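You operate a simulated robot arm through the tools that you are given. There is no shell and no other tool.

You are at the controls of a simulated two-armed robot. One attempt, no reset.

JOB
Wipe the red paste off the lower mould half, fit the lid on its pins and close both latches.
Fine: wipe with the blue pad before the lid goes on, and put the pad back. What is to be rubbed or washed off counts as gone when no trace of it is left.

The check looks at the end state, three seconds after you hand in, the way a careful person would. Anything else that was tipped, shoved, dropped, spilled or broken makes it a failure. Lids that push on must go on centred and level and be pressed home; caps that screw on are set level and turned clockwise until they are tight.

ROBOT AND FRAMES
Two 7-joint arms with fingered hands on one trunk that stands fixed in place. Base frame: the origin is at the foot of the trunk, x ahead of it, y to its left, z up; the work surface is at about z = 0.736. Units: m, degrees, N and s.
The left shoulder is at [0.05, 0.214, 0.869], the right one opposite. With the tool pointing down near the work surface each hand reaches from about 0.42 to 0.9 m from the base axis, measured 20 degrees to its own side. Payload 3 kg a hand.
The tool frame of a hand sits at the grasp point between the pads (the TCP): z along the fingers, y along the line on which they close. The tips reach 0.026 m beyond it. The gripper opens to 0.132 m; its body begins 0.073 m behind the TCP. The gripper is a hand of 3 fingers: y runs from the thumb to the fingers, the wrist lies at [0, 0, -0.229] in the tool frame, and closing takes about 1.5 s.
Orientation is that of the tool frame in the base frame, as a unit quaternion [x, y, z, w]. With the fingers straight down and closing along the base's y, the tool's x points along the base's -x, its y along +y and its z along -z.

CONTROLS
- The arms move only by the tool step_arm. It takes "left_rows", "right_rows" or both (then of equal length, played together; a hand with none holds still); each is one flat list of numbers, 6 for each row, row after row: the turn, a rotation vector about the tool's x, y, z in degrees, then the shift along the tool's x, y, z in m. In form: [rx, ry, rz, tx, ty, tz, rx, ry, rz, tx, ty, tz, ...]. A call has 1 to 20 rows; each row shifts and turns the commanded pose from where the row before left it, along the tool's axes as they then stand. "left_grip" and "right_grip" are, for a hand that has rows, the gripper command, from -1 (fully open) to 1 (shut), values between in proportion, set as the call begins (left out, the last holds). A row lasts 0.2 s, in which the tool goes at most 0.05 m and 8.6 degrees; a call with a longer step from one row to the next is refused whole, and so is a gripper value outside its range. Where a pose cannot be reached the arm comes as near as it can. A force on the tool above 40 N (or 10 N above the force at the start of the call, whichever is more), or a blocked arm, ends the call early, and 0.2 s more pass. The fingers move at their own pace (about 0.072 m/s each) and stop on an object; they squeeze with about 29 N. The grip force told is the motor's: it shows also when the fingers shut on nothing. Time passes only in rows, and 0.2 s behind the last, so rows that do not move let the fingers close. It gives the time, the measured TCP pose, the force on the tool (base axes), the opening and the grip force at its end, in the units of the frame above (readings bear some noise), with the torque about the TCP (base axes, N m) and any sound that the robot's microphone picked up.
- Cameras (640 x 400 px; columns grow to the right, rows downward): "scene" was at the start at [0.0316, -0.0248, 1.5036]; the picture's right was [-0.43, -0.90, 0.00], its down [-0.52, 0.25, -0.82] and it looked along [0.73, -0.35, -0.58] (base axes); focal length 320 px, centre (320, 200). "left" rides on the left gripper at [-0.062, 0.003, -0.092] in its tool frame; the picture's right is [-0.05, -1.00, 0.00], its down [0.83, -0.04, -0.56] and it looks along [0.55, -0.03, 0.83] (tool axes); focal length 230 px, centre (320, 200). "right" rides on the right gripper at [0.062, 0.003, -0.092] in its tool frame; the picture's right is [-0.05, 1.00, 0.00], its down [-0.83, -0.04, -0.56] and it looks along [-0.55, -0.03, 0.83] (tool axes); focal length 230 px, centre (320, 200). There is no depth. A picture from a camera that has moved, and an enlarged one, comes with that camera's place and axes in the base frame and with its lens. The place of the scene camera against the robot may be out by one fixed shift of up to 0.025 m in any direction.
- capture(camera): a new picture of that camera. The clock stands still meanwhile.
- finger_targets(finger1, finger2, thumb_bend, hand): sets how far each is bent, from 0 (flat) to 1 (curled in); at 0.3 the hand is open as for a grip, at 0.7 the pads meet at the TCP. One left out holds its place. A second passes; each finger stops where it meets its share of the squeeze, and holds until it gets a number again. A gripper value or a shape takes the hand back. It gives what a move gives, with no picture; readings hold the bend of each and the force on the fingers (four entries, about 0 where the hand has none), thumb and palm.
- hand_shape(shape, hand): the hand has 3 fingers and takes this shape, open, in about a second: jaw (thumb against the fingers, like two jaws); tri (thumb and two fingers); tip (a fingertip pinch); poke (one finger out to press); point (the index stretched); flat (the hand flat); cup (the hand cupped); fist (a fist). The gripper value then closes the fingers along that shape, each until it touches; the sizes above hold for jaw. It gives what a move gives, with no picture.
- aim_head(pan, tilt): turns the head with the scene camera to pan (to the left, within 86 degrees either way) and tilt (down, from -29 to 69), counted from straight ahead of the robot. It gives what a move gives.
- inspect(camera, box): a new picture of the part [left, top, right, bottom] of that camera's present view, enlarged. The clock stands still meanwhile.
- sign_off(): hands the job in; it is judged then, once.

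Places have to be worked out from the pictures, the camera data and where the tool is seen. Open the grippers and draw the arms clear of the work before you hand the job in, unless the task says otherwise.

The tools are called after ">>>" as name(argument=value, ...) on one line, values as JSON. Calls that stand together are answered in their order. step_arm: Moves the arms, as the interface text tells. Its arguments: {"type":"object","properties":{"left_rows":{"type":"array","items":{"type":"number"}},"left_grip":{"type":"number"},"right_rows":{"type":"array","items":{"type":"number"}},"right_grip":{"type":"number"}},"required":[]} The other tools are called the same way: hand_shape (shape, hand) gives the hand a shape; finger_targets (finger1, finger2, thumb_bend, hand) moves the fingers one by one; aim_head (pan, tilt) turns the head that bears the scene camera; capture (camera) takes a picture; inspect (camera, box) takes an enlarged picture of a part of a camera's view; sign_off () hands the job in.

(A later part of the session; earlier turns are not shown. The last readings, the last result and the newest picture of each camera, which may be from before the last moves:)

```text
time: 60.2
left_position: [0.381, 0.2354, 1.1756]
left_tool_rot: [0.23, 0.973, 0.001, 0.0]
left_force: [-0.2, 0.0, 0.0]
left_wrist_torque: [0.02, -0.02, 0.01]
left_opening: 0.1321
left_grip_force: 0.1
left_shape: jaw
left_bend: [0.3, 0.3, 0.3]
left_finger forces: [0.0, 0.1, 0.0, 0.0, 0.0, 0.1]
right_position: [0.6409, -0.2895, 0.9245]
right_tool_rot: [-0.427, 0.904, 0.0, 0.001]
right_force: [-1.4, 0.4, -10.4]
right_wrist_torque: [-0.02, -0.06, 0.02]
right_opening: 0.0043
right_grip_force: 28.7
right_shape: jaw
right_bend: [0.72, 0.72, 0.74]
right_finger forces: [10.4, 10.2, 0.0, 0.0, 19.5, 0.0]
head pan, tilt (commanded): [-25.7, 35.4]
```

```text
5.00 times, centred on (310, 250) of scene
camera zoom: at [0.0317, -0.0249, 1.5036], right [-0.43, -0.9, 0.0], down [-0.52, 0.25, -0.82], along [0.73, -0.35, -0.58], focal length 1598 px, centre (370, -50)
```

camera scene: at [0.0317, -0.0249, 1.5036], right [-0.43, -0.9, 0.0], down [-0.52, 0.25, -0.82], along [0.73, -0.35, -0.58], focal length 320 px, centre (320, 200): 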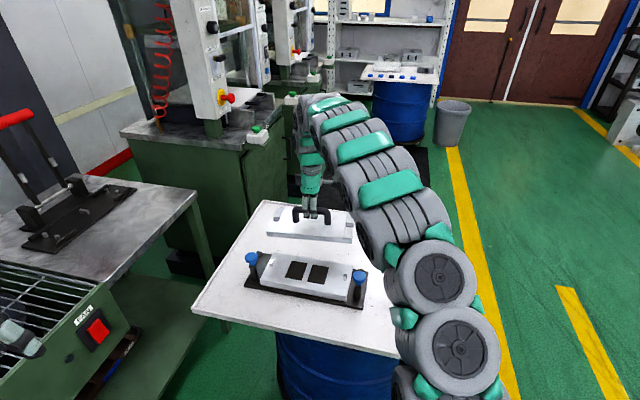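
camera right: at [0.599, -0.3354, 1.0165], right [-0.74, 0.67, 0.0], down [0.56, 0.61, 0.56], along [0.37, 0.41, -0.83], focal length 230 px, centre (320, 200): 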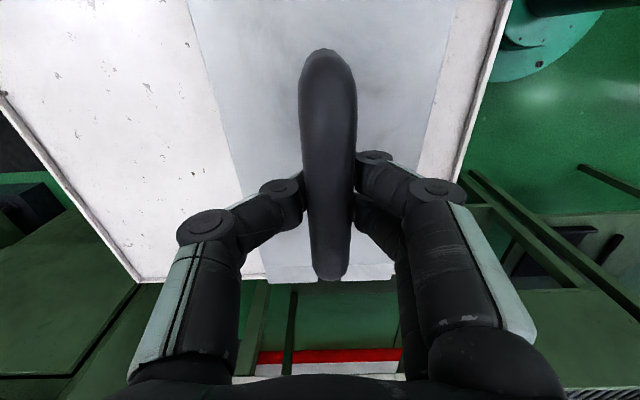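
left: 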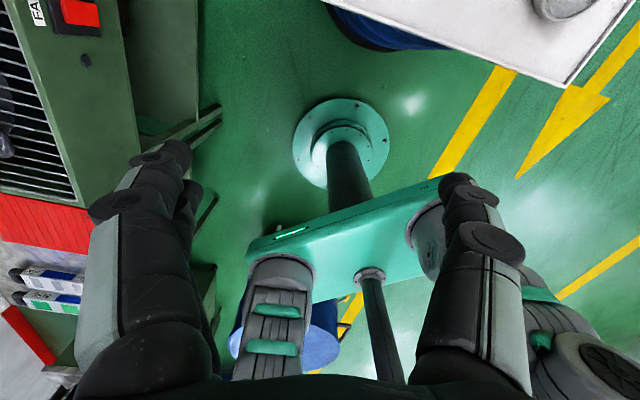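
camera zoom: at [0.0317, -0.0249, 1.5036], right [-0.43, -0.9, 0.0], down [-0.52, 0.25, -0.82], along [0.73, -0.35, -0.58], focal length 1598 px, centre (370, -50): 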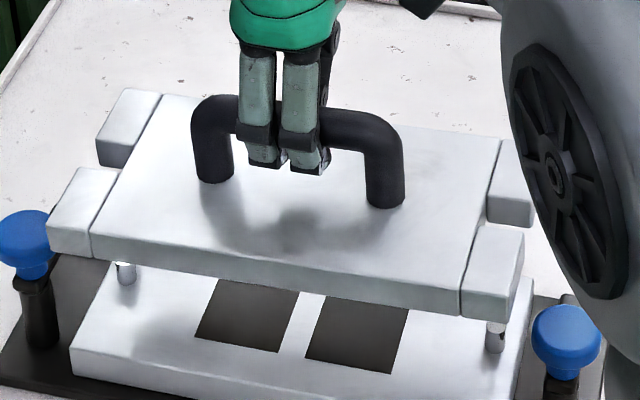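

The lid tilts about 2° (the far-left end lower). I turn the hand 2.2° to level it and lower to just above the pin tips.

>>> step_arm(right_rows=[0, -2.2, 0, 0, 0, 0, 0, 0, 0, 0, 0, 0.015, 0, 0, 0, 0, 0, 0.015, 0, 0, 0, 0, 0, 0.015, 0, 0, 0, 0, 0, 0])

>>> inspect(camera="scene", box=[255, 225, 315, 285])

>>> inspect(camera="scene", box=[310, 235, 370, 295])

>>> capture(camera="right")

```text
time: 61.4
left_position: [0.3821, 0.2374, 1.1756]
left_tool_rot: [0.23, 0.973, -0.001, -0.001]
left_force: [-0.3, 0.3, 0.6]
left_wrist_torque: [-0.06, -0.02, 0.02]
left_opening: 0.1316
left_grip_force: 0.1
left_shape: jaw
left_bend: [0.3, 0.3, 0.3]
left_finger forces: [0.0, 0.0, 0.0, 0.0, 0.1, 0.0]
right_position: [0.6418, -0.2885, 0.8783]
right_tool_rot: [-0.427, 0.904, 0.008, 0.017]
right_force: [0.6, 0.6, -9.3]
right_wrist_torque: [-0.03, -0.01, 0.0]
right_opening: 0.0043
right_grip_force: 28.9
right_shape: jaw
right_bend: [0.72, 0.72, 0.74]
right_finger forces: [9.6, 10.2, 0.0, 0.0, 19.3, 0.0]
head pan, tilt (commanded): [-25.7, 35.4]
```

```text
6.67 times, centred on (285, 255) of scene
camera zoom: at [0.0317, -0.0249, 1.5036], right [-0.43, -0.9, 0.0], down [-0.52, 0.25, -0.82], along [0.73, -0.35, -0.58], focal length 2130 px, centre (553, -167)
```

zoom: 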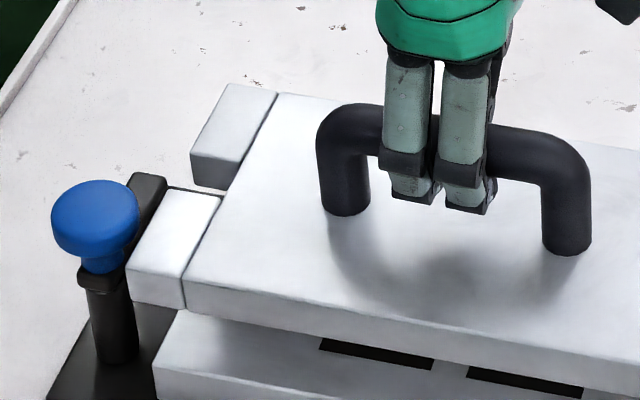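

```text
6.67 times, centred on (340, 265) of scene
camera zoom: at [0.0317, -0.0249, 1.5036], right [-0.43, -0.9, 0.0], down [-0.52, 0.25, -0.82], along [0.73, -0.35, -0.58], focal length 2130 px, centre (187, -233)
```

zoom: 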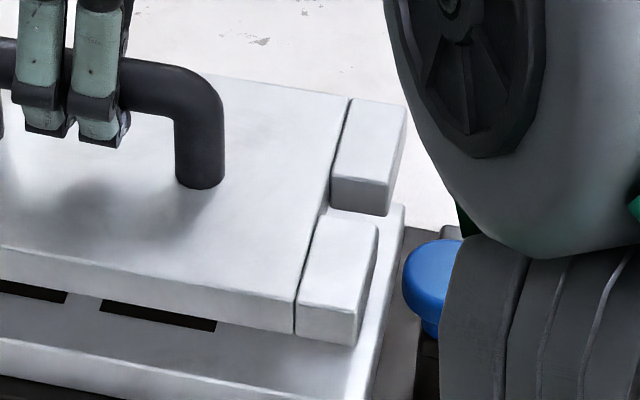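

```text
taken
camera right: at [0.5984, -0.3368, 0.9681], right [-0.74, 0.67, 0.0], down [0.55, 0.6, 0.59], along [0.39, 0.43, -0.81], focal length 230 px, centre (320, 200)
```

right: 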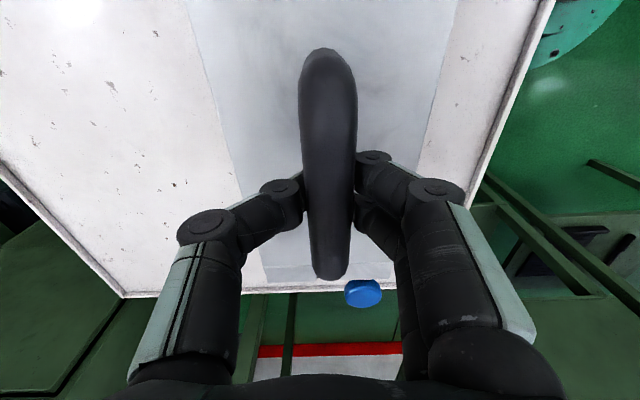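

The lid is now level, but from the corners in the scene view it sits about 7 mm too far toward the left end (+L) against the mould. I shift it back 6.5 mm and lower to just over the pin tips, then look again.

>>> step_arm(right_rows=[0, 0, 0, 0.0035, 0, 0, 0, 0, 0, 0.003, 0, 0, 0, 0, 0, 0, 0, 0.005, 0, 0, 0, 0, 0, 0.005, 0, 0, 0, 0, 0, 0])

>>> inspect(camera="scene", box=[255, 230, 315, 290])

>>> inspect(camera="scene", box=[310, 245, 370, 305])

```text
time: 62.6
left_position: [0.3814, 0.2361, 1.1751]
left_tool_rot: [0.23, 0.973, 0.001, 0.001]
left_force: [-0.5, 0.7, -0.6]
left_wrist_torque: [-0.01, 0.01, 0.01]
left_opening: 0.1321
left_grip_force: 0.1
left_shape: jaw
left_bend: [0.3, 0.3, 0.3]
left_finger forces: [0.0, 0.0, 0.0, 0.0, 0.1, 0.1]
right_position: [0.6381, -0.2947, 0.8711]
right_tool_rot: [-0.427, 0.904, 0.008, 0.017]
right_force: [0.7, -0.4, -9.7]
right_wrist_torque: [-0.05, -0.05, -0.03]
right_opening: 0.0039
right_grip_force: 28.8
right_shape: jaw
right_bend: [0.72, 0.72, 0.74]
right_finger forces: [9.5, 10.2, 0.0, 0.1, 19.1, 0.0]
head pan, tilt (commanded): [-25.7, 35.4]
```

```text
6.67 times, centred on (285, 260) of scene
camera zoom: at [0.0317, -0.0249, 1.5036], right [-0.43, -0.9, 0.0], down [-0.52, 0.25, -0.82], along [0.73, -0.35, -0.58], focal length 2130 px, centre (553, -200)
```

zoom: 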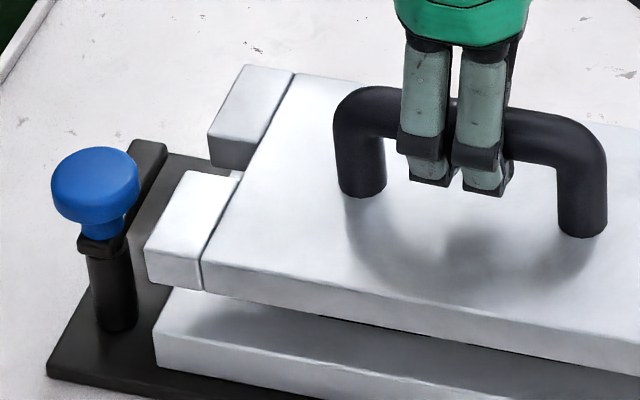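

```text
6.67 times, centred on (340, 275) of scene
camera zoom: at [0.0317, -0.0249, 1.5036], right [-0.43, -0.9, 0.0], down [-0.52, 0.25, -0.82], along [0.73, -0.35, -0.58], focal length 2130 px, centre (187, -300)
```

zoom: 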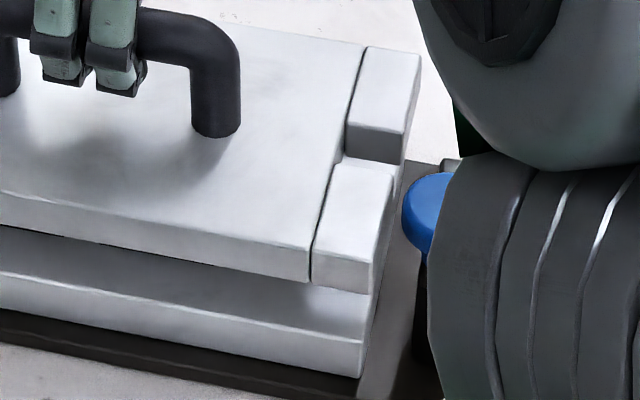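

Now the lid and mould corners agree within 1–2 mm and in yaw. I lower it slowly onto the pins, watching the force.

>>> step_arm(right_rows=[0, 0, 0, 0, 0, 0.004, 0, 0, 0, 0, 0, 0.004, 0, 0, 0, 0, 0, 0.004, 0, 0, 0, 0, 0, 0.004, 0, 0, 0, 0, 0, 0])

```text
time: 63.8
left_position: [0.3816, 0.2364, 1.1742]
left_tool_rot: [0.23, 0.973, 0.0, 0.0]
left_force: [-0.2, -0.2, -0.2]
left_wrist_torque: [-0.02, 0.0, -0.01]
left_opening: 0.1319
left_grip_force: 0.0
left_shape: jaw
left_bend: [0.3, 0.3, 0.3]
left_finger forces: [0.0, 0.1, 0.0, 0.1, 0.0, 0.0]
right_position: [0.6387, -0.2947, 0.851]
right_tool_rot: [-0.428, 0.904, 0.008, 0.018]
right_force: [-0.2, 0.8, -9.7]
right_wrist_torque: [-0.03, -0.04, -0.04]
right_opening: 0.0041
right_grip_force: 28.4
right_shape: jaw
right_bend: [0.72, 0.72, 0.74]
right_finger forces: [9.7, 10.0, 0.1, 0.1, 18.9, 0.0]
head pan, tilt (commanded): [-25.7, 35.4]
```

Below pin-tip height with no contact force: the pins are in the slots. I lower the rest gently.

>>> step_arm(right_rows=[0, 0, 0, 0, 0, 0.003, 0, 0, 0, 0, 0, 0.003, 0, 0, 0, 0, 0, 0.002, 0, 0, 0, 0, 0, 0])

>>> inspect(camera="scene", box=[240, 210, 380, 310])

```text
time: 64.8
left_position: [0.3828, 0.2363, 1.1757]
left_tool_rot: [0.23, 0.973, 0.0, 0.0]
left_force: [-0.4, 0.2, 0.7]
left_wrist_torque: [-0.03, 0.0, -0.01]
left_opening: 0.1318
left_grip_force: 0.1
left_shape: jaw
left_bend: [0.3, 0.3, 0.3]
left_finger forces: [0.0, 0.0, 0.0, 0.0, 0.0, 0.0]
right_position: [0.6386, -0.2925, 0.844]
right_tool_rot: [-0.427, 0.904, 0.008, 0.018]
right_force: [-0.2, 0.3, -10.0]
right_wrist_torque: [-0.03, 0.0, 0.01]
right_opening: 0.0036
right_grip_force: 28.8
right_shape: jaw
right_bend: [0.72, 0.72, 0.74]
right_finger forces: [9.5, 10.2, 0.0, 0.0, 18.9, 0.1]
head pan, tilt (commanded): [-25.7, 35.4]
```

```text
4.00 times, centred on (310, 260) of scene
camera zoom: at [0.0317, -0.0249, 1.5036], right [-0.43, -0.9, 0.0], down [-0.52, 0.25, -0.82], along [0.73, -0.35, -0.58], focal length 1278 px, centre (360, -40)
```

zoom: 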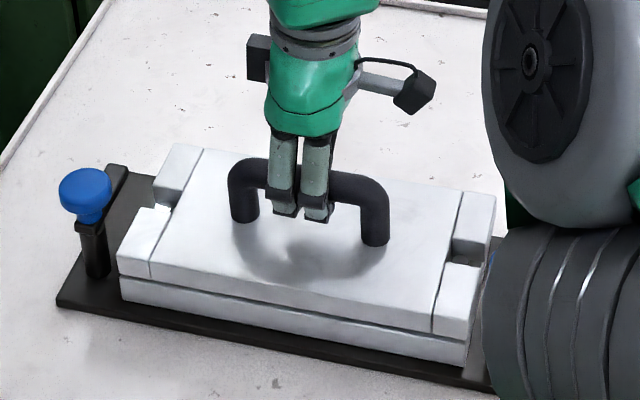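

Almost down; still carrying the full weight. A few more millimetres until the weight comes off.

>>> step_arm(right_rows=[0, 0, 0, 0, 0, 0.0015, 0, 0, 0, 0, 0, 0.0015, 0, 0, 0, 0, 0, 0.0015, 0, 0, 0, 0, 0, 0])

```text
time: 65.8
left_position: [0.3822, 0.2369, 1.1752]
left_tool_rot: [0.23, 0.973, 0.001, -0.001]
left_force: [-0.5, -0.7, 0.4]
left_wrist_torque: [0.02, 0.02, 0.0]
left_opening: 0.132
left_grip_force: 0.0
left_shape: jaw
left_bend: [0.3, 0.3, 0.3]
left_finger forces: [0.0, 0.0, 0.0, 0.0, 0.0, 0.1]
right_position: [0.6393, -0.2928, 0.8396]
right_tool_rot: [-0.428, 0.904, 0.007, 0.018]
right_force: [0.1, 0.3, -10.4]
right_wrist_torque: [-0.04, -0.01, 0.03]
right_opening: 0.0037
right_grip_force: 29.7
right_shape: jaw
right_bend: [0.72, 0.72, 0.74]
right_finger forces: [9.6, 10.2, 0.0, 0.1, 18.8, 0.1]
head pan, tilt (commanded): [-25.7, 35.4]
```

>>> step_arm(right_rows=[0, 0, 0, 0, 0, 0.0015, 0, 0, 0, 0, 0, 0.0015, 0, 0, 0, 0, 0, 0])

>>> inspect(camera="scene", box=[250, 230, 370, 310])

```text
time: 66.6
left_position: [0.3804, 0.2359, 1.1747]
left_tool_rot: [0.23, 0.973, 0.0, 0.0]
left_force: [-0.7, 0.1, -0.6]
left_wrist_torque: [-0.03, -0.02, 0.0]
left_opening: 0.1319
left_grip_force: 0.1
left_shape: jaw
left_bend: [0.3, 0.3, 0.3]
left_finger forces: [0.0, 0.0, 0.1, 0.0, 0.1, 0.0]
right_position: [0.6392, -0.2926, 0.8383]
right_tool_rot: [-0.428, 0.904, 0.008, 0.017]
right_force: [1.2, 0.3, -9.9]
right_wrist_torque: [-0.02, -0.08, -0.01]
right_opening: 0.0035
right_grip_force: 29.0
right_shape: jaw
right_bend: [0.72, 0.72, 0.74]
right_finger forces: [9.8, 9.6, 0.0, 0.0, 18.8, 0.1]
head pan, tilt (commanded): [-25.7, 35.4]
```

```text
5.00 times, centred on (310, 270) of scene
camera zoom: at [0.0317, -0.0249, 1.5036], right [-0.43, -0.9, 0.0], down [-0.52, 0.25, -0.82], along [0.73, -0.35, -0.58], focal length 1598 px, centre (370, -150)
```

zoom: 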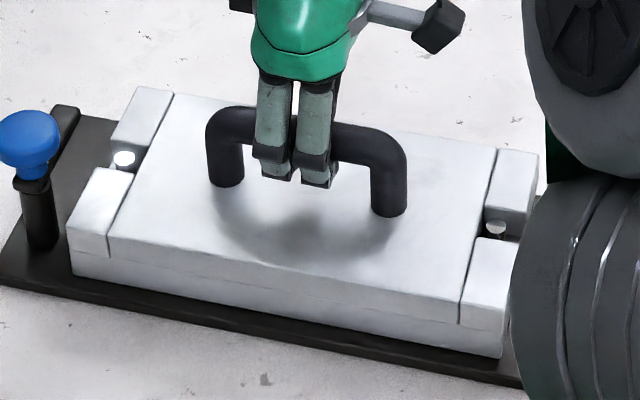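

Both pins are visible inside the slots and the lid is nearly down. I continue until the weight rests on the mould.

>>> step_arm(right_rows=[0, 0, 0, 0, 0, 0.001, 0, 0, 0, 0, 0, 0.001, 0, 0, 0, 0, 0, 0.001, 0, 0, 0, 0, 0, 0])

```text
time: 67.6
left_position: [0.3821, 0.2373, 1.1759]
left_tool_rot: [0.23, 0.973, 0.0, -0.001]
left_force: [0.6, -1.0, 0.3]
left_wrist_torque: [0.02, -0.02, 0.02]
left_opening: 0.132
left_grip_force: 0.1
left_shape: jaw
left_bend: [0.3, 0.3, 0.3]
left_finger forces: [0.0, 0.1, 0.1, 0.0, 0.0, 0.1]
right_position: [0.6393, -0.2928, 0.8348]
right_tool_rot: [-0.427, 0.904, 0.008, 0.017]
right_force: [1.1, -0.2, -8.6]
right_wrist_torque: [0.02, -0.02, 0.0]
right_opening: 0.0037
right_grip_force: 28.5
right_shape: jaw
right_bend: [0.72, 0.72, 0.74]
right_finger forces: [9.2, 9.4, 0.0, 0.0, 18.7, 0.0]
head pan, tilt (commanded): [-25.7, 35.4]
```

>>> step_arm(right_rows=[0, 0, 0, 0, 0, 0.001, 0, 0, 0, 0, 0, 0.001, 0, 0, 0, 0, 0, 0])

>>> inspect(camera="scene", box=[250, 230, 370, 310])

```text
time: 68.4
left_position: [0.3825, 0.2371, 1.1763]
left_tool_rot: [0.23, 0.973, 0.0, 0.0]
left_force: [0.0, -0.1, -0.5]
left_wrist_torque: [-0.03, 0.04, 0.01]
left_opening: 0.1318
left_grip_force: 0.1
left_shape: jaw
left_bend: [0.3, 0.3, 0.3]
left_finger forces: [0.1, 0.0, 0.0, 0.0, 0.1, 0.1]
right_position: [0.6399, -0.2923, 0.8307]
right_tool_rot: [-0.428, 0.904, 0.008, 0.017]
right_force: [1.7, -1.2, -7.1]
right_wrist_torque: [-0.01, -0.01, 0.0]
right_opening: 0.0036
right_grip_force: 29.1
right_shape: jaw
right_bend: [0.72, 0.72, 0.74]
right_finger forces: [8.2, 8.5, 0.1, 0.0, 17.6, 0.0]
head pan, tilt (commanded): [-25.7, 35.4]
```

```text
5.00 times, centred on (310, 270) of scene
camera zoom: at [0.0316, -0.0249, 1.5036], right [-0.43, -0.9, 0.0], down [-0.52, 0.25, -0.82], along [0.73, -0.35, -0.58], focal length 1598 px, centre (370, -150)
```

zoom: 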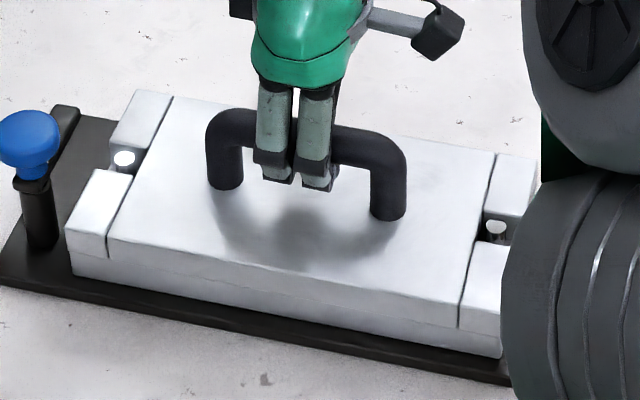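

The weight is passing onto the mould and the bar begins to slide up in the fingers: the lid is sitting. I release it.

>>> step_arm(right_rows=[0, 0, 0, 0, 0, 0, 0, 0, 0, 0, 0, 0, 0, 0, 0, 0, 0, 0, 0, 0, 0, 0, 0, 0, 0, 0, 0, 0, 0, 0, 0, 0, 0, 0, 0, 0], right_grip=-0.45)

>>> capture(camera="right")

>>> inspect(camera="scene", box=[250, 230, 370, 310])

```text
time: 69.8
left_position: [0.3809, 0.2372, 1.1757]
left_tool_rot: [0.23, 0.973, 0.0, 0.001]
left_force: [0.0, -0.8, 0.7]
left_wrist_torque: [-0.02, -0.01, -0.03]
left_opening: 0.1319
left_grip_force: 0.2
left_shape: jaw
left_bend: [0.3, 0.3, 0.3]
left_finger forces: [0.1, 0.0, 0.1, 0.1, 0.0, 0.0]
right_position: [0.6379, -0.2933, 0.8328]
right_tool_rot: [-0.427, 0.904, 0.008, 0.018]
right_force: [-0.2, 0.8, -0.2]
right_wrist_torque: [0.01, 0.0, -0.02]
right_opening: 0.0954
right_grip_force: 0.0
right_shape: jaw
right_bend: [0.66, 0.66, 0.62]
right_finger forces: [0.0, 0.0, 0.0, 0.0, 0.0, 0.0]
head pan, tilt (commanded): [-25.7, 35.4]
```

```text
taken
camera right: at [0.5951, -0.3411, 0.9218], right [-0.74, 0.67, 0.0], down [0.55, 0.6, 0.59], along [0.39, 0.43, -0.81], focal length 230 px, centre (320, 200)
```

right: 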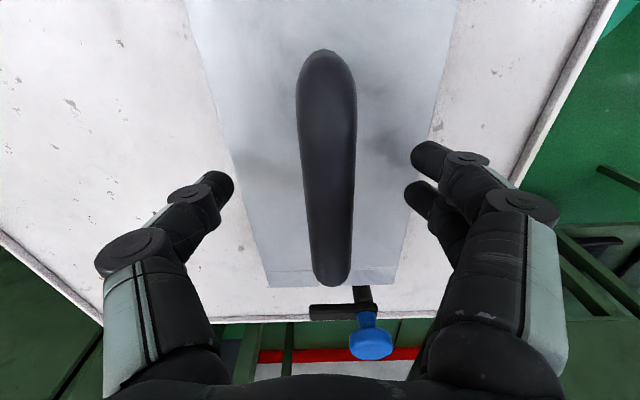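

```text
5.00 times, centred on (310, 270) of scene
camera zoom: at [0.0316, -0.0248, 1.5036], right [-0.43, -0.9, 0.0], down [-0.52, 0.25, -0.82], along [0.73, -0.35, -0.58], focal length 1598 px, centre (370, -150)
```

zoom: 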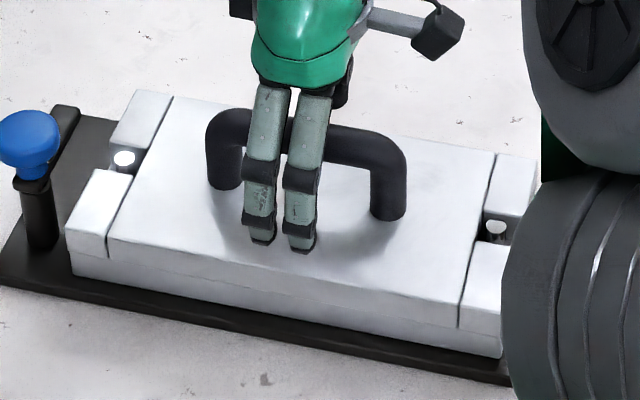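

The lid stays in place. I level the hand, rise clear, and look at the seam and the slots.

>>> step_arm(right_rows=[0, 0, 0, 0, 0, -0.02, 0, 0, 0, 0, 0, -0.03, 0, 0, 0, 0, 0, -0.04, 0, 2.2, 0, 0, 0, 0, 0, 0, 0, 0, 0, -0.04, 0, 0, 0, 0, 0, -0.03, 0, 0, 0, 0, 0, 0])

>>> inspect(camera="scene", box=[240, 235, 310, 295])

>>> inspect(camera="scene", box=[310, 250, 380, 310])

>>> capture(camera="right")

```text
time: 71.4
left_position: [0.381, 0.2362, 1.1751]
left_tool_rot: [0.229, 0.973, -0.001, 0.0]
left_force: [-0.1, -0.1, -0.8]
left_wrist_torque: [0.01, 0.07, -0.02]
left_opening: 0.1321
left_grip_force: 0.1
left_shape: jaw
left_bend: [0.3, 0.3, 0.3]
left_finger forces: [0.1, 0.0, 0.0, 0.0, 0.0, 0.0]
right_position: [0.6364, -0.2932, 0.9928]
right_tool_rot: [-0.428, 0.904, 0.0, -0.001]
right_force: [0.7, 0.1, -0.2]
right_wrist_torque: [-0.01, -0.02, -0.01]
right_opening: 0.0953
right_grip_force: 0.0
right_shape: jaw
right_bend: [0.66, 0.66, 0.62]
right_finger forces: [0.0, 0.0, 0.0, 0.0, 0.0, 0.0]
head pan, tilt (commanded): [-25.7, 35.4]
```

```text
6.67 times, centred on (275, 265) of scene
camera zoom: at [0.0315, -0.0248, 1.5036], right [-0.43, -0.9, 0.0], down [-0.52, 0.25, -0.82], along [0.73, -0.35, -0.58], focal length 2130 px, centre (620, -233)
```

zoom: 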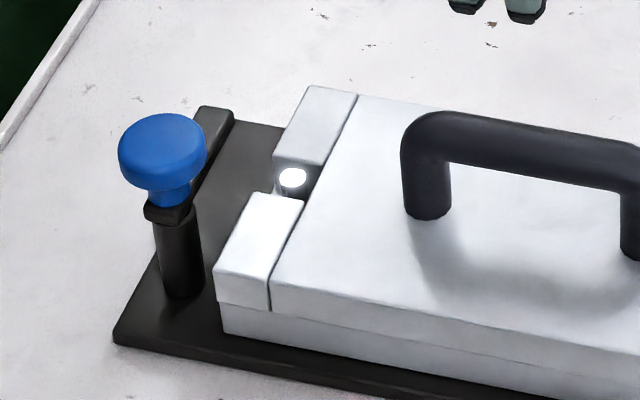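

```text
6.67 times, centred on (345, 280) of scene
camera zoom: at [0.0315, -0.0248, 1.5036], right [-0.43, -0.9, 0.0], down [-0.52, 0.25, -0.82], along [0.73, -0.35, -0.58], focal length 2130 px, centre (153, -333)
```

zoom: 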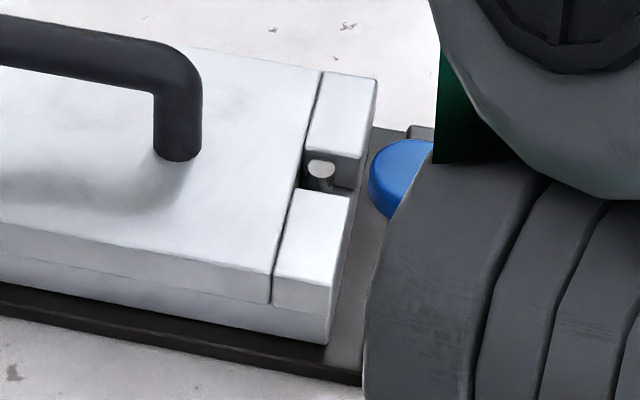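

```text
taken
camera right: at [0.5958, -0.3394, 1.0836], right [-0.74, 0.67, 0.0], down [0.56, 0.61, 0.56], along [0.37, 0.41, -0.83], focal length 230 px, centre (320, 200)
```

right: 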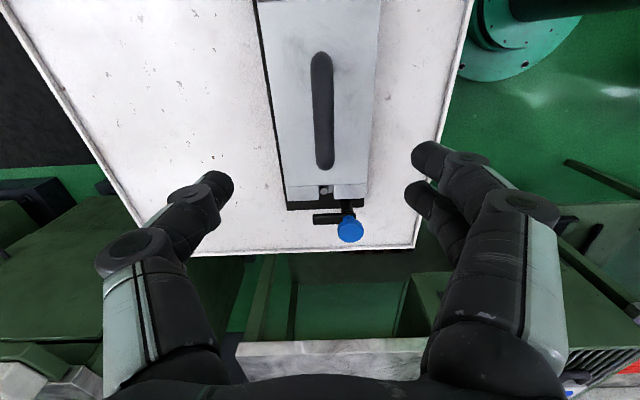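

The lid sits flush, pins in both slots. To press it home evenly I come down with the open fingers on either side of the handle and push on the lid top.

>>> step_arm(right_rows=[0, 0, 0, -0.0025, 0.001, 0.03, 0, 0, 0, 0, 0, 0.04, 0, 0, 0, 0, 0, 0.04, 0, 0, 0, 0, 0, 0.04, 0, 0, 0, 0, 0, 0.008, 0, 0, 0, 0, 0, 0])

>>> capture(camera="right")

```text
time: 72.8
left_position: [0.3809, 0.2369, 1.1748]
left_tool_rot: [0.23, 0.973, 0.001, 0.0]
left_force: [-0.3, -0.7, 0.0]
left_wrist_torque: [-0.01, 0.01, 0.0]
left_opening: 0.1318
left_grip_force: 0.1
left_shape: jaw
left_bend: [0.3, 0.3, 0.3]
left_finger forces: [0.0, 0.0, 0.1, 0.1, 0.0, 0.0]
right_position: [0.6365, -0.2911, 0.834]
right_tool_rot: [-0.428, 0.904, 0.0, 0.0]
right_force: [-0.2, 0.3, 0.5]
right_wrist_torque: [0.05, -0.01, -0.01]
right_opening: 0.0953
right_grip_force: 0.1
right_shape: jaw
right_bend: [0.66, 0.66, 0.62]
right_finger forces: [0.0, 0.0, 0.0, 0.0, 0.0, 0.0]
head pan, tilt (commanded): [-25.7, 35.4]
```

```text
taken
camera right: at [0.5949, -0.3375, 0.9257], right [-0.74, 0.67, 0.0], down [0.56, 0.61, 0.56], along [0.37, 0.41, -0.83], focal length 230 px, centre (320, 200)
```

right: 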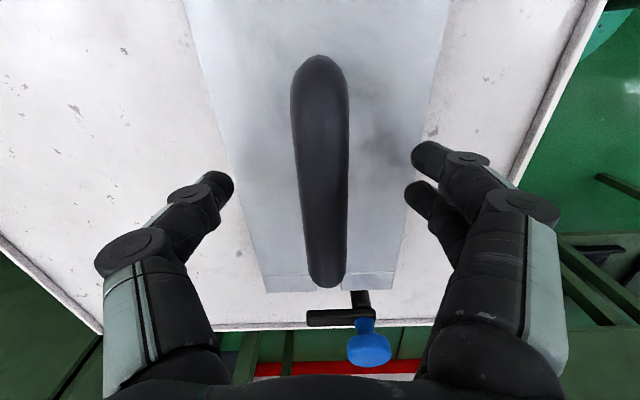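

I narrow the fingers to about 0.07 so that both land well on the lid, then press down in small steps.

>>> step_arm(right_rows=[0, 0, 0, 0, 0, 0, 0, 0, 0, 0, 0, 0, 0, 0, 0, 0, 0, 0, 0, 0, 0, 0, 0, 0.004, 0, 0, 0, 0, 0, 0.004, 0, 0, 0, 0, 0, 0.003, 0, 0, 0, 0, 0, 0], right_grip=-0.06)

```text
time: 74.4
left_position: [0.3805, 0.2382, 1.1748]
left_tool_rot: [0.229, 0.973, 0.0, 0.0]
left_force: [0.7, 0.0, -0.1]
left_wrist_torque: [-0.04, 0.01, -0.01]
left_opening: 0.132
left_grip_force: 0.1
left_shape: jaw
left_bend: [0.3, 0.3, 0.3]
left_finger forces: [0.0, 0.0, 0.0, 0.0, 0.0, 0.1]
right_position: [0.6373, -0.2919, 0.8233]
right_tool_rot: [-0.428, 0.904, 0.001, -0.001]
right_force: [0.0, 0.5, 0.8]
right_wrist_torque: [0.05, -0.03, -0.02]
right_opening: 0.0703
right_grip_force: 0.1
right_shape: jaw
right_bend: [0.72, 0.72, 0.7]
right_finger forces: [0.0, 0.1, 0.1, 0.0, 0.0, 0.1]
head pan, tilt (commanded): [-25.7, 35.4]
```

>>> step_arm(right_rows=[0, 0, 0, 0, 0, 0.002, 0, 0, 0, 0, 0, 0.002, 0, 0, 0, 0, 0, 0.002, 0, 0, 0, 0, 0, 0.001, 0, 0, 0, 0, 0, 0])

```text
time: 75.4
left_position: [0.3795, 0.237, 1.1757]
left_tool_rot: [0.23, 0.973, 0.001, 0.0]
left_force: [0.0, 0.1, 0.0]
left_wrist_torque: [0.01, 0.0, 0.0]
left_opening: 0.1319
left_grip_force: 0.2
left_shape: jaw
left_bend: [0.3, 0.3, 0.3]
left_finger forces: [0.0, 0.0, 0.1, 0.0, 0.1, 0.0]
right_position: [0.6389, -0.2939, 0.8196]
right_tool_rot: [-0.427, 0.904, -0.002, 0.002]
right_force: [-2.7, -1.8, 18.7]
right_wrist_torque: [0.5, 0.75, 0.17]
right_opening: 0.0713
right_grip_force: 0.1
right_shape: jaw
right_bend: [0.73, 0.73, 0.7]
right_finger forces: [9.2, 8.7, 0.0, 0.1, 0.0, 0.1]
head pan, tilt (commanded): [-25.7, 35.4]
stopped in row 5 (right hand): the force on the tool passed its limit at 43 N (the readings are from after the stop); the commanded pose is now the measured one
```

The fingers pressed on the lid with up to 43 N; it does not yield further. I lift off and check that the lid is still flush.

>>> step_arm(right_rows=[0, 0, 0, 0, 0, -0.01, 0, 0, 0, 0, 0, -0.03, 0, 0, 0, 0, 0, -0.04, 0, 0, 0, 0, 0, -0.04, 0, 0, 0, 0, 0, -0.03, 0, 0, 0, 0, 0, 0])

>>> inspect(camera="scene", box=[240, 235, 310, 295])

>>> inspect(camera="scene", box=[310, 250, 380, 310])

>>> capture(camera="right")

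```text
time: 76.8
left_position: [0.3813, 0.237, 1.1755]
left_tool_rot: [0.23, 0.973, 0.0, 0.0]
left_force: [-0.3, -0.1, 0.2]
left_wrist_torque: [0.01, -0.01, 0.02]
left_opening: 0.132
left_grip_force: 0.1
left_shape: jaw
left_bend: [0.3, 0.3, 0.3]
left_finger forces: [0.0, 0.0, 0.0, 0.0, 0.1, 0.1]
right_position: [0.6384, -0.2929, 0.9698]
right_tool_rot: [-0.428, 0.904, -0.001, 0.002]
right_force: [0.6, 0.1, -0.6]
right_wrist_torque: [-0.01, 0.01, 0.0]
right_opening: 0.0697
right_grip_force: 0.1
right_shape: jaw
right_bend: [0.72, 0.72, 0.7]
right_finger forces: [0.0, 0.0, 0.0, 0.0, 0.0, 0.1]
head pan, tilt (commanded): [-25.7, 35.4]
```

```text
6.67 times, centred on (275, 265) of scene
camera zoom: at [0.0315, -0.0248, 1.5036], right [-0.43, -0.9, 0.0], down [-0.52, 0.25, -0.82], along [0.73, -0.35, -0.58], focal length 2130 px, centre (620, -233)
```

zoom: 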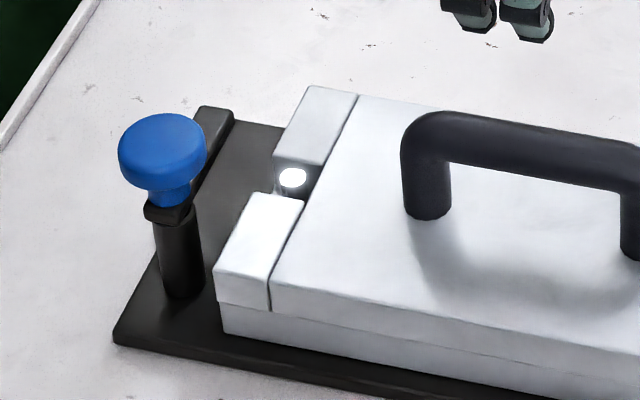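

```text
6.67 times, centred on (345, 280) of scene
camera zoom: at [0.0315, -0.0248, 1.5036], right [-0.43, -0.9, 0.0], down [-0.52, 0.25, -0.82], along [0.73, -0.35, -0.58], focal length 2130 px, centre (153, -333)
```

zoom: 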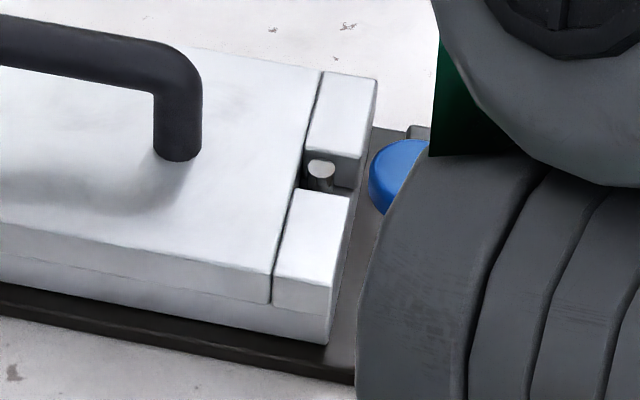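

```text
taken
camera right: at [0.5961, -0.3389, 1.061], right [-0.74, 0.67, 0.0], down [0.56, 0.61, 0.56], along [0.38, 0.41, -0.83], focal length 230 px, centre (320, 200)
```

right: 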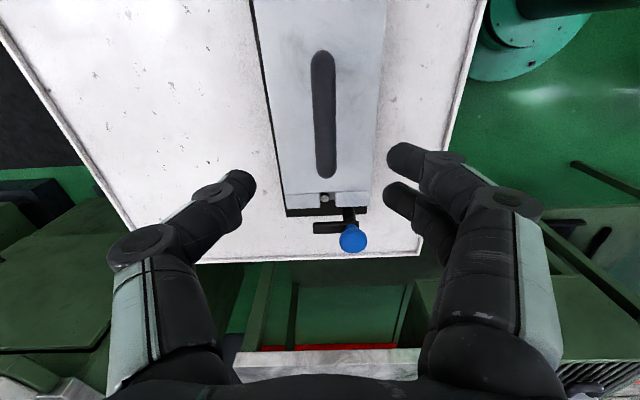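

The lid is home, level and centred. Next the right latch (knob ≈(0.513,-0.391), top z≈0.83): I plan to grip the knob crosswise to its arm and twist 90° counter-clockwise so the arm swings over the lid. First I turn the hand 90° up here and go above the knob.

>>> step_arm(right_rows=[0, 0, 8.2, 0, 0, 0, 0, 0, 8.2, 0, 0, 0, 0, 0, 8.2, 0, 0, 0, 0, 0, 8.2, 0, 0, 0, 0, 0, 8.2, 0, 0, 0, 0, 0, 8.2, 0, 0, 0, 0, 0, 8.2, 0, 0, 0, 0, 0, 8.2, 0, 0, 0, 0, 0, 8.2, 0, 0, 0, 0, 0, 8.2, 0, 0, 0, 0, 0, 8, 0, 0, 0, 0, 0, 0, 0.0086, -0.0388, 0, 0, 0, 0, 0.0086, -0.0388, 0, 0, 0, 0, 0.0086, -0.0388, 0, 0, 0, 0, 0.0086, -0.0388, 0, 0, 0, 0, 0, 0, 0.03, 0, 0, 0, 0, 0, 0])

>>> capture(camera="right")

>>> capture(camera="scene")

```text
time: 80.4
left_position: [0.3812, 0.2355, 1.1748]
left_tool_rot: [0.23, 0.973, 0.0, 0.0]
left_force: [0.0, 0.5, 0.4]
left_wrist_torque: [0.0, 0.01, -0.02]
left_opening: 0.1319
left_grip_force: 0.1
left_shape: jaw
left_bend: [0.3, 0.3, 0.3]
left_finger forces: [0.0, 0.0, 0.1, 0.1, 0.0, 0.0]
right_position: [0.5144, -0.393, 0.9371]
right_tool_rot: [0.337, 0.941, 0.001, 0.003]
right_force: [0.0, 0.0, -0.4]
right_wrist_torque: [-0.04, 0.01, 0.0]
right_opening: 0.0699
right_grip_force: 0.0
right_shape: jaw
right_bend: [0.72, 0.72, 0.7]
right_finger forces: [0.0, 0.0, 0.0, 0.0, 0.1, 0.0]
head pan, tilt (commanded): [-25.7, 35.4]
```

```text
taken
camera right: at [0.4684, -0.3508, 1.0294], right [0.67, 0.74, 0.0], down [0.61, -0.56, 0.56], along [0.41, -0.38, -0.83], focal length 230 px, centre (320, 200)
```

right: 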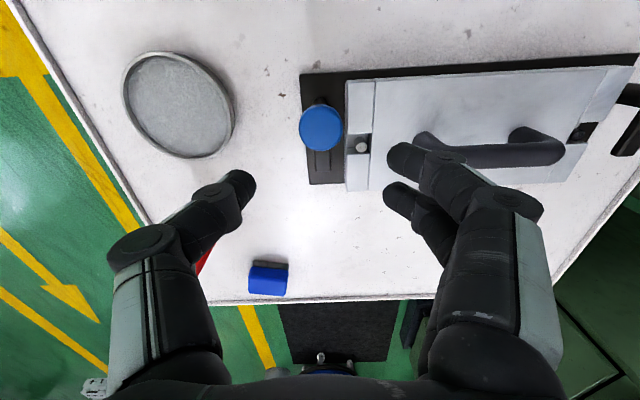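

```text
taken
camera scene: at [0.0315, -0.0248, 1.5036], right [-0.43, -0.9, 0.0], down [-0.52, 0.25, -0.82], along [0.73, -0.35, -0.58], focal length 320 px, centre (320, 200)
```

scene: 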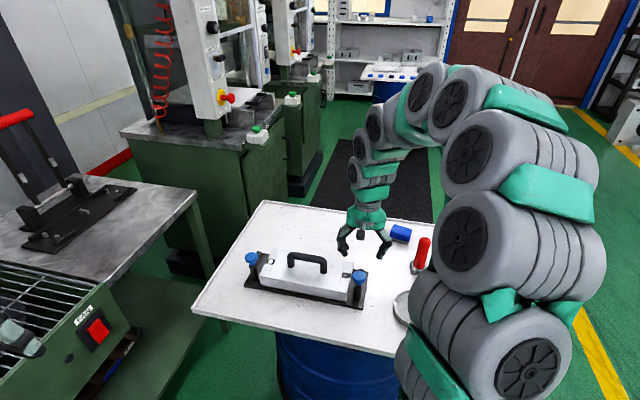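

The knob shows at (321,128) in the hand view. I zoom in to fix its centre and the arm's shape.

>>> inspect(camera="right", box=[270, 60, 420, 210])

>>> inspect(camera="scene", box=[325, 245, 385, 315])

```text
2.67 times, centred on (345, 135) of right
camera zoom: at [0.4684, -0.3508, 1.0294], right [0.67, 0.74, 0.0], down [0.61, -0.56, 0.56], along [0.41, -0.38, -0.83], focal length 614 px, centre (253, 373)
```

zoom: 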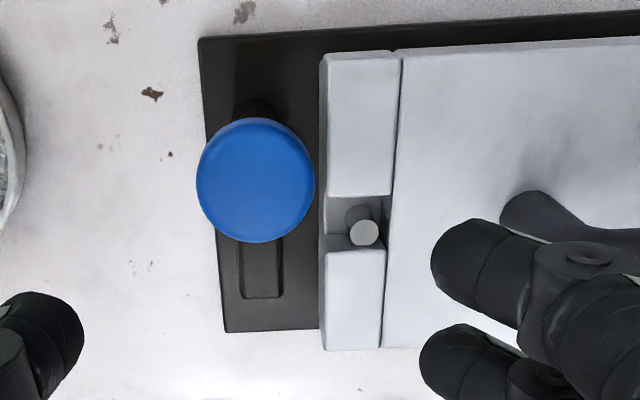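

```text
5.71 times, centred on (355, 280) of scene
camera zoom: at [0.0315, -0.0248, 1.5036], right [-0.43, -0.9, 0.0], down [-0.52, 0.25, -0.82], along [0.73, -0.35, -0.58], focal length 1826 px, centre (120, -257)
```

zoom: 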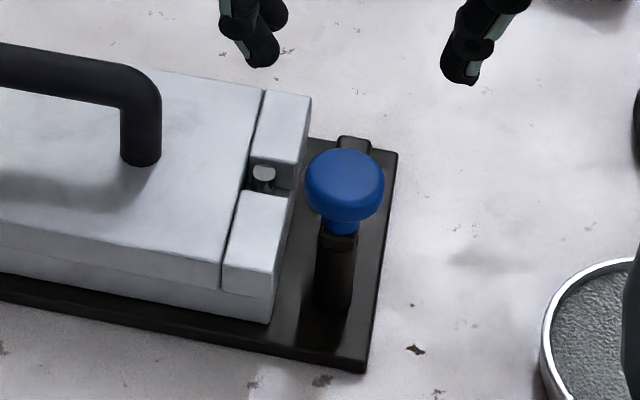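

Knob centre ≈(0.512,-0.390), radius 0.019; its arm is 0.056 long and points exactly across the mould. I lower over the knob to TCP z≈0.831.

>>> step_arm(right_rows=[0, 0, 0, 0.0038, 0.0008, 0.02, 0, 0, 0, 0, 0, 0.03, 0, 0, 0, 0, 0, 0.03, 0, 0, 0, 0, 0, 0.016, 0, 0, 0, 0, 0, 0.01, 0, 0, 0, 0, 0, 0])

>>> capture(camera="right")

>>> inspect(camera="scene", box=[315, 225, 395, 315])

```text
time: 81.8
left_position: [0.3823, 0.2373, 1.1755]
left_tool_rot: [0.23, 0.973, 0.001, 0.0]
left_force: [-0.2, 0.6, -0.1]
left_wrist_torque: [-0.01, -0.02, 0.0]
left_opening: 0.1319
left_grip_force: 0.0
left_shape: jaw
left_bend: [0.3, 0.3, 0.3]
left_finger forces: [0.1, 0.0, 0.0, 0.0, 0.0, 0.0]
right_position: [0.5101, -0.3872, 0.8312]
right_tool_rot: [0.337, 0.941, 0.0, 0.002]
right_force: [-0.1, 0.2, -0.6]
right_wrist_torque: [-0.01, -0.01, 0.04]
right_opening: 0.0696
right_grip_force: 0.0
right_shape: jaw
right_bend: [0.72, 0.72, 0.7]
right_finger forces: [0.0, 0.0, 0.1, 0.0, 0.0, 0.1]
head pan, tilt (commanded): [-25.7, 35.4]
```

```text
taken
camera right: at [0.4645, -0.3467, 0.9235], right [0.67, 0.74, 0.0], down [0.61, -0.56, 0.56], along [0.41, -0.37, -0.83], focal length 230 px, centre (320, 200)
```

right: 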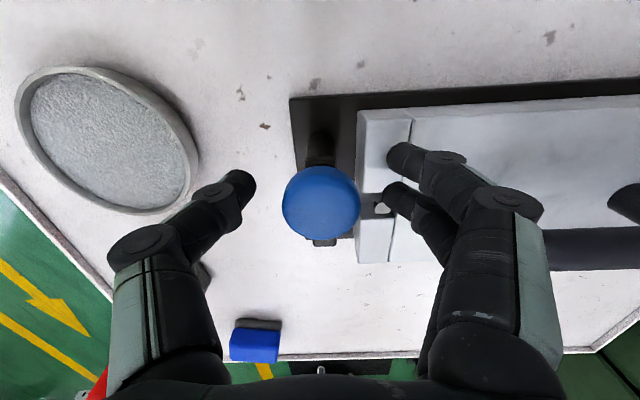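

```text
4.44 times, centred on (355, 270) of scene
camera zoom: at [0.0315, -0.0248, 1.5036], right [-0.43, -0.9, 0.0], down [-0.52, 0.25, -0.82], along [0.73, -0.35, -0.58], focal length 1420 px, centre (164, -111)
```

zoom: 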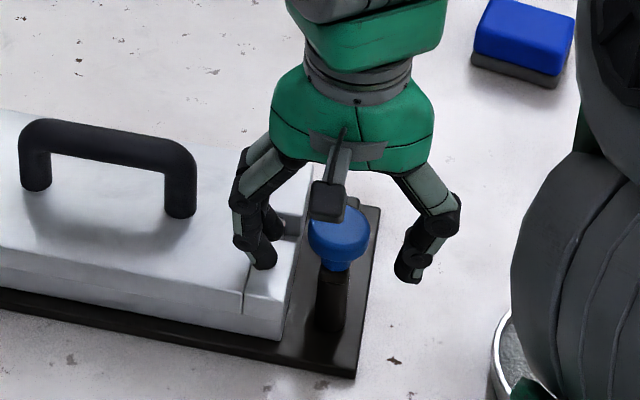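

The knob is between thumb and fingers. I correct 3.6 mm and close on it.

>>> step_arm(right_rows=[0, 0, 0, -0.0036, -0.0007, 0, 0, 0, 0, 0, 0, 0])

>>> step_arm(right_rows=[0, 0, 0, 0, 0, 0, 0, 0, 0, 0, 0, 0, 0, 0, 0, 0, 0, 0, 0, 0, 0, 0, 0, 0, 0, 0, 0, 0, 0, 0, 0, 0, 0, 0, 0, 0], right_grip=1)

>>> capture(camera="right")

>>> inspect(camera="scene", box=[315, 225, 395, 315])

```text
time: 82.4
left_position: [0.3819, 0.2373, 1.1762]
left_tool_rot: [0.229, 0.973, 0.001, 0.0]
left_force: [-0.2, 0.7, 0.2]
left_wrist_torque: [0.0, 0.01, 0.01]
left_opening: 0.132
left_grip_force: 0.0
left_shape: jaw
left_bend: [0.3, 0.3, 0.3]
left_finger forces: [0.0, 0.1, 0.0, 0.1, 0.1, 0.0]
right_position: [0.5128, -0.3899, 0.832]
right_tool_rot: [0.337, 0.941, 0.0, 0.001]
right_force: [-0.2, 0.4, -0.7]
right_wrist_torque: [0.02, 0.04, 0.02]
right_opening: 0.07
right_grip_force: 0.0
right_shape: jaw
right_bend: [0.72, 0.72, 0.7]
right_finger forces: [0.0, 0.0, 0.1, 0.0, 0.0, 0.0]
head pan, tilt (commanded): [-25.7, 35.4]
```

```text
time: 83.8
left_position: [0.3822, 0.2366, 1.1765]
left_tool_rot: [0.23, 0.973, 0.0, 0.0]
left_force: [0.5, -0.4, -0.4]
left_wrist_torque: [0.01, 0.0, -0.03]
left_opening: 0.1318
left_grip_force: 0.2
left_shape: jaw
left_bend: [0.3, 0.3, 0.3]
left_finger forces: [0.1, 0.0, 0.1, 0.0, 0.1, 0.1]
right_position: [0.5126, -0.3908, 0.8324]
right_tool_rot: [0.338, 0.941, 0.0, 0.002]
right_force: [0.8, -0.4, -10.1]
right_wrist_torque: [0.6, -0.51, 0.02]
right_opening: 0.0134
right_grip_force: 29.1
right_shape: jaw
right_bend: [0.71, 0.71, 0.73]
right_finger forces: [13.4, 13.6, 0.0, 0.0, 30.1, 0.1]
head pan, tilt (commanded): [-25.7, 35.4]
```

```text
taken
camera right: at [0.467, -0.349, 0.9238], right [0.67, 0.74, 0.0], down [0.61, -0.56, 0.56], along [0.41, -0.37, -0.83], focal length 230 px, centre (320, 200)
```

right: 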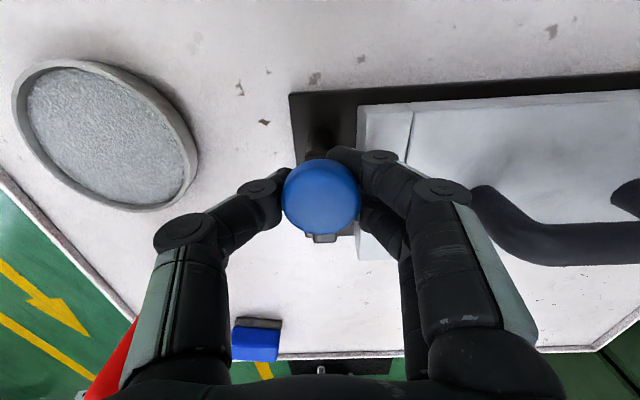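

```text
4.44 times, centred on (355, 270) of scene
camera zoom: at [0.0317, -0.0249, 1.5036], right [-0.43, -0.9, 0.0], down [-0.52, 0.25, -0.82], along [0.73, -0.35, -0.58], focal length 1420 px, centre (164, -111)
```

zoom: 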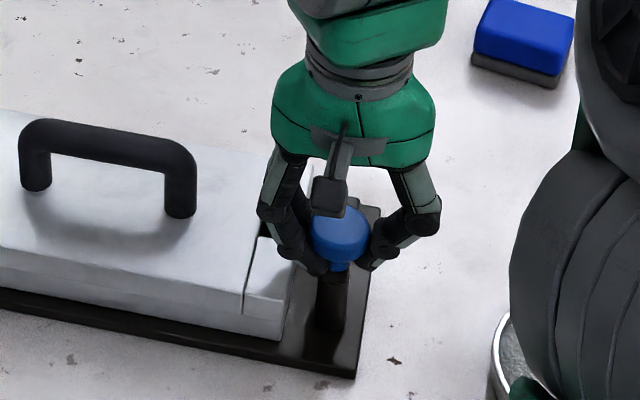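

Firm grip on the knob. I twist counter-clockwise (rz negative) by 16° first and watch the torque and the arm.

>>> step_arm(right_rows=[0, 0, -4, 0, 0, 0, 0, 0, -4, 0, 0, 0, 0, 0, -4, 0, 0, 0, 0, 0, -4, 0, 0, 0, 0, 0, 0, 0, 0, 0])

>>> capture(camera="right")

>>> inspect(camera="scene", box=[315, 225, 395, 315])

```text
time: 85.0
left_position: [0.3812, 0.2379, 1.1753]
left_tool_rot: [0.23, 0.973, 0.0, 0.0]
left_force: [0.7, -0.1, 0.6]
left_wrist_torque: [0.02, 0.0, 0.0]
left_opening: 0.132
left_grip_force: 0.0
left_shape: jaw
left_bend: [0.3, 0.3, 0.3]
left_finger forces: [0.0, 0.1, 0.1, 0.0, 0.0, 0.0]
right_position: [0.5133, -0.3906, 0.8315]
right_tool_rot: [0.202, 0.979, 0.0, 0.002]
right_force: [-3.9, 3.1, 0.5]
right_wrist_torque: [0.87, -0.27, 0.01]
right_opening: 0.0134
right_grip_force: 29.0
right_shape: jaw
right_bend: [0.71, 0.71, 0.73]
right_finger forces: [17.1, 16.0, 0.0, 0.0, 30.4, 0.0]
head pan, tilt (commanded): [-25.7, 35.4]
```

```text
taken
camera right: at [0.4575, -0.3632, 0.9235], right [0.44, 0.9, 0.0], down [0.74, -0.37, 0.56], along [0.5, -0.25, -0.83], focal length 230 px, centre (320, 200)
```

right: 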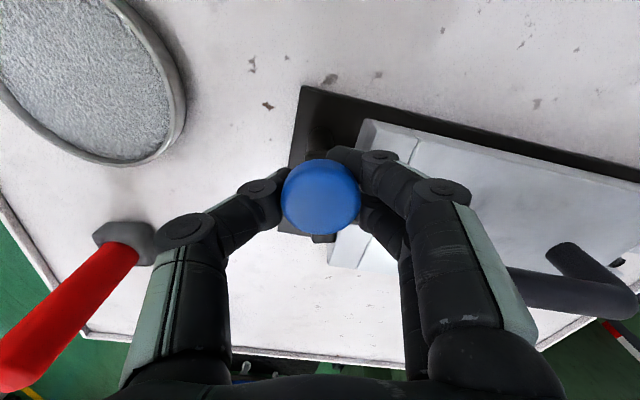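

```text
4.44 times, centred on (355, 270) of scene
camera zoom: at [0.0315, -0.0248, 1.5036], right [-0.43, -0.9, 0.0], down [-0.52, 0.25, -0.82], along [0.73, -0.35, -0.58], focal length 1420 px, centre (164, -111)
```

zoom: 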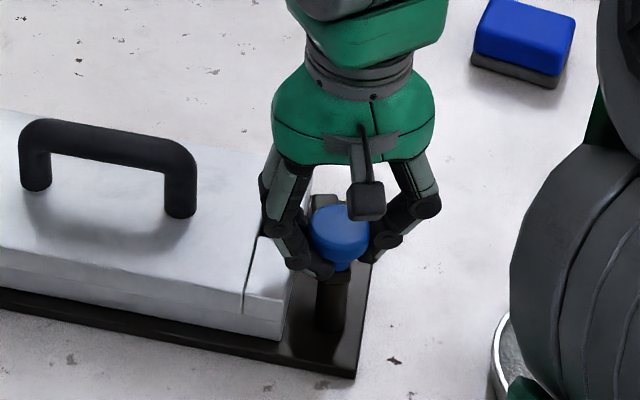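

The arm turns with the knob (it keeps its place in the hand's view). I keep twisting.

>>> step_arm(right_rows=[0, 0, -5, 0, 0, 0, 0, 0, -5, 0, 0, 0, 0, 0, -5, 0, 0, 0, 0, 0, -5, 0, 0, 0, 0, 0, -5, 0, 0, 0, 0, 0, -5, 0, 0, 0, 0, 0, -5, 0, 0, 0, 0, 0, 0, 0, 0, 0])

>>> inspect(camera="scene", box=[315, 225, 395, 315])

```text
time: 86.8
left_position: [0.3811, 0.2369, 1.1745]
left_tool_rot: [0.231, 0.973, 0.0, 0.0]
left_force: [-0.3, 0.3, 0.6]
left_wrist_torque: [0.01, 0.06, 0.01]
left_opening: 0.1316
left_grip_force: 0.0
left_shape: jaw
left_bend: [0.3, 0.3, 0.3]
left_finger forces: [0.1, 0.1, 0.0, 0.1, 0.0, 0.0]
right_position: [0.5132, -0.3908, 0.8306]
right_tool_rot: [-0.102, 0.995, -0.001, 0.002]
right_force: [4.0, 7.1, 0.7]
right_wrist_torque: [1.09, 0.12, 0.0]
right_opening: 0.0136
right_grip_force: 29.1
right_shape: jaw
right_bend: [0.71, 0.71, 0.73]
right_finger forces: [20.6, 21.9, 0.1, 0.0, 30.4, 0.0]
head pan, tilt (commanded): [-25.7, 35.4]
```

```text
4.44 times, centred on (355, 270) of scene
camera zoom: at [0.0316, -0.0247, 1.5036], right [-0.43, -0.9, 0.0], down [-0.52, 0.25, -0.82], along [0.73, -0.35, -0.58], focal length 1420 px, centre (164, -111)
```

zoom: 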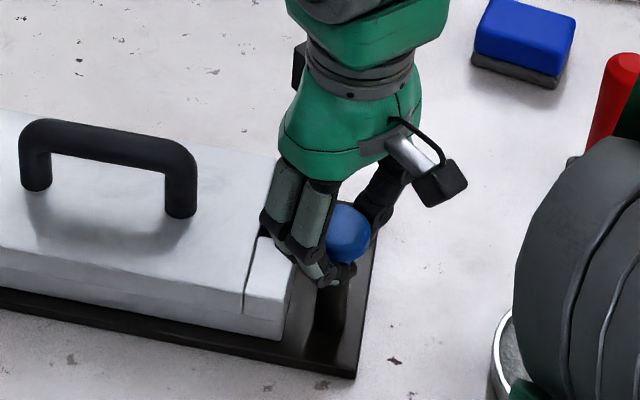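

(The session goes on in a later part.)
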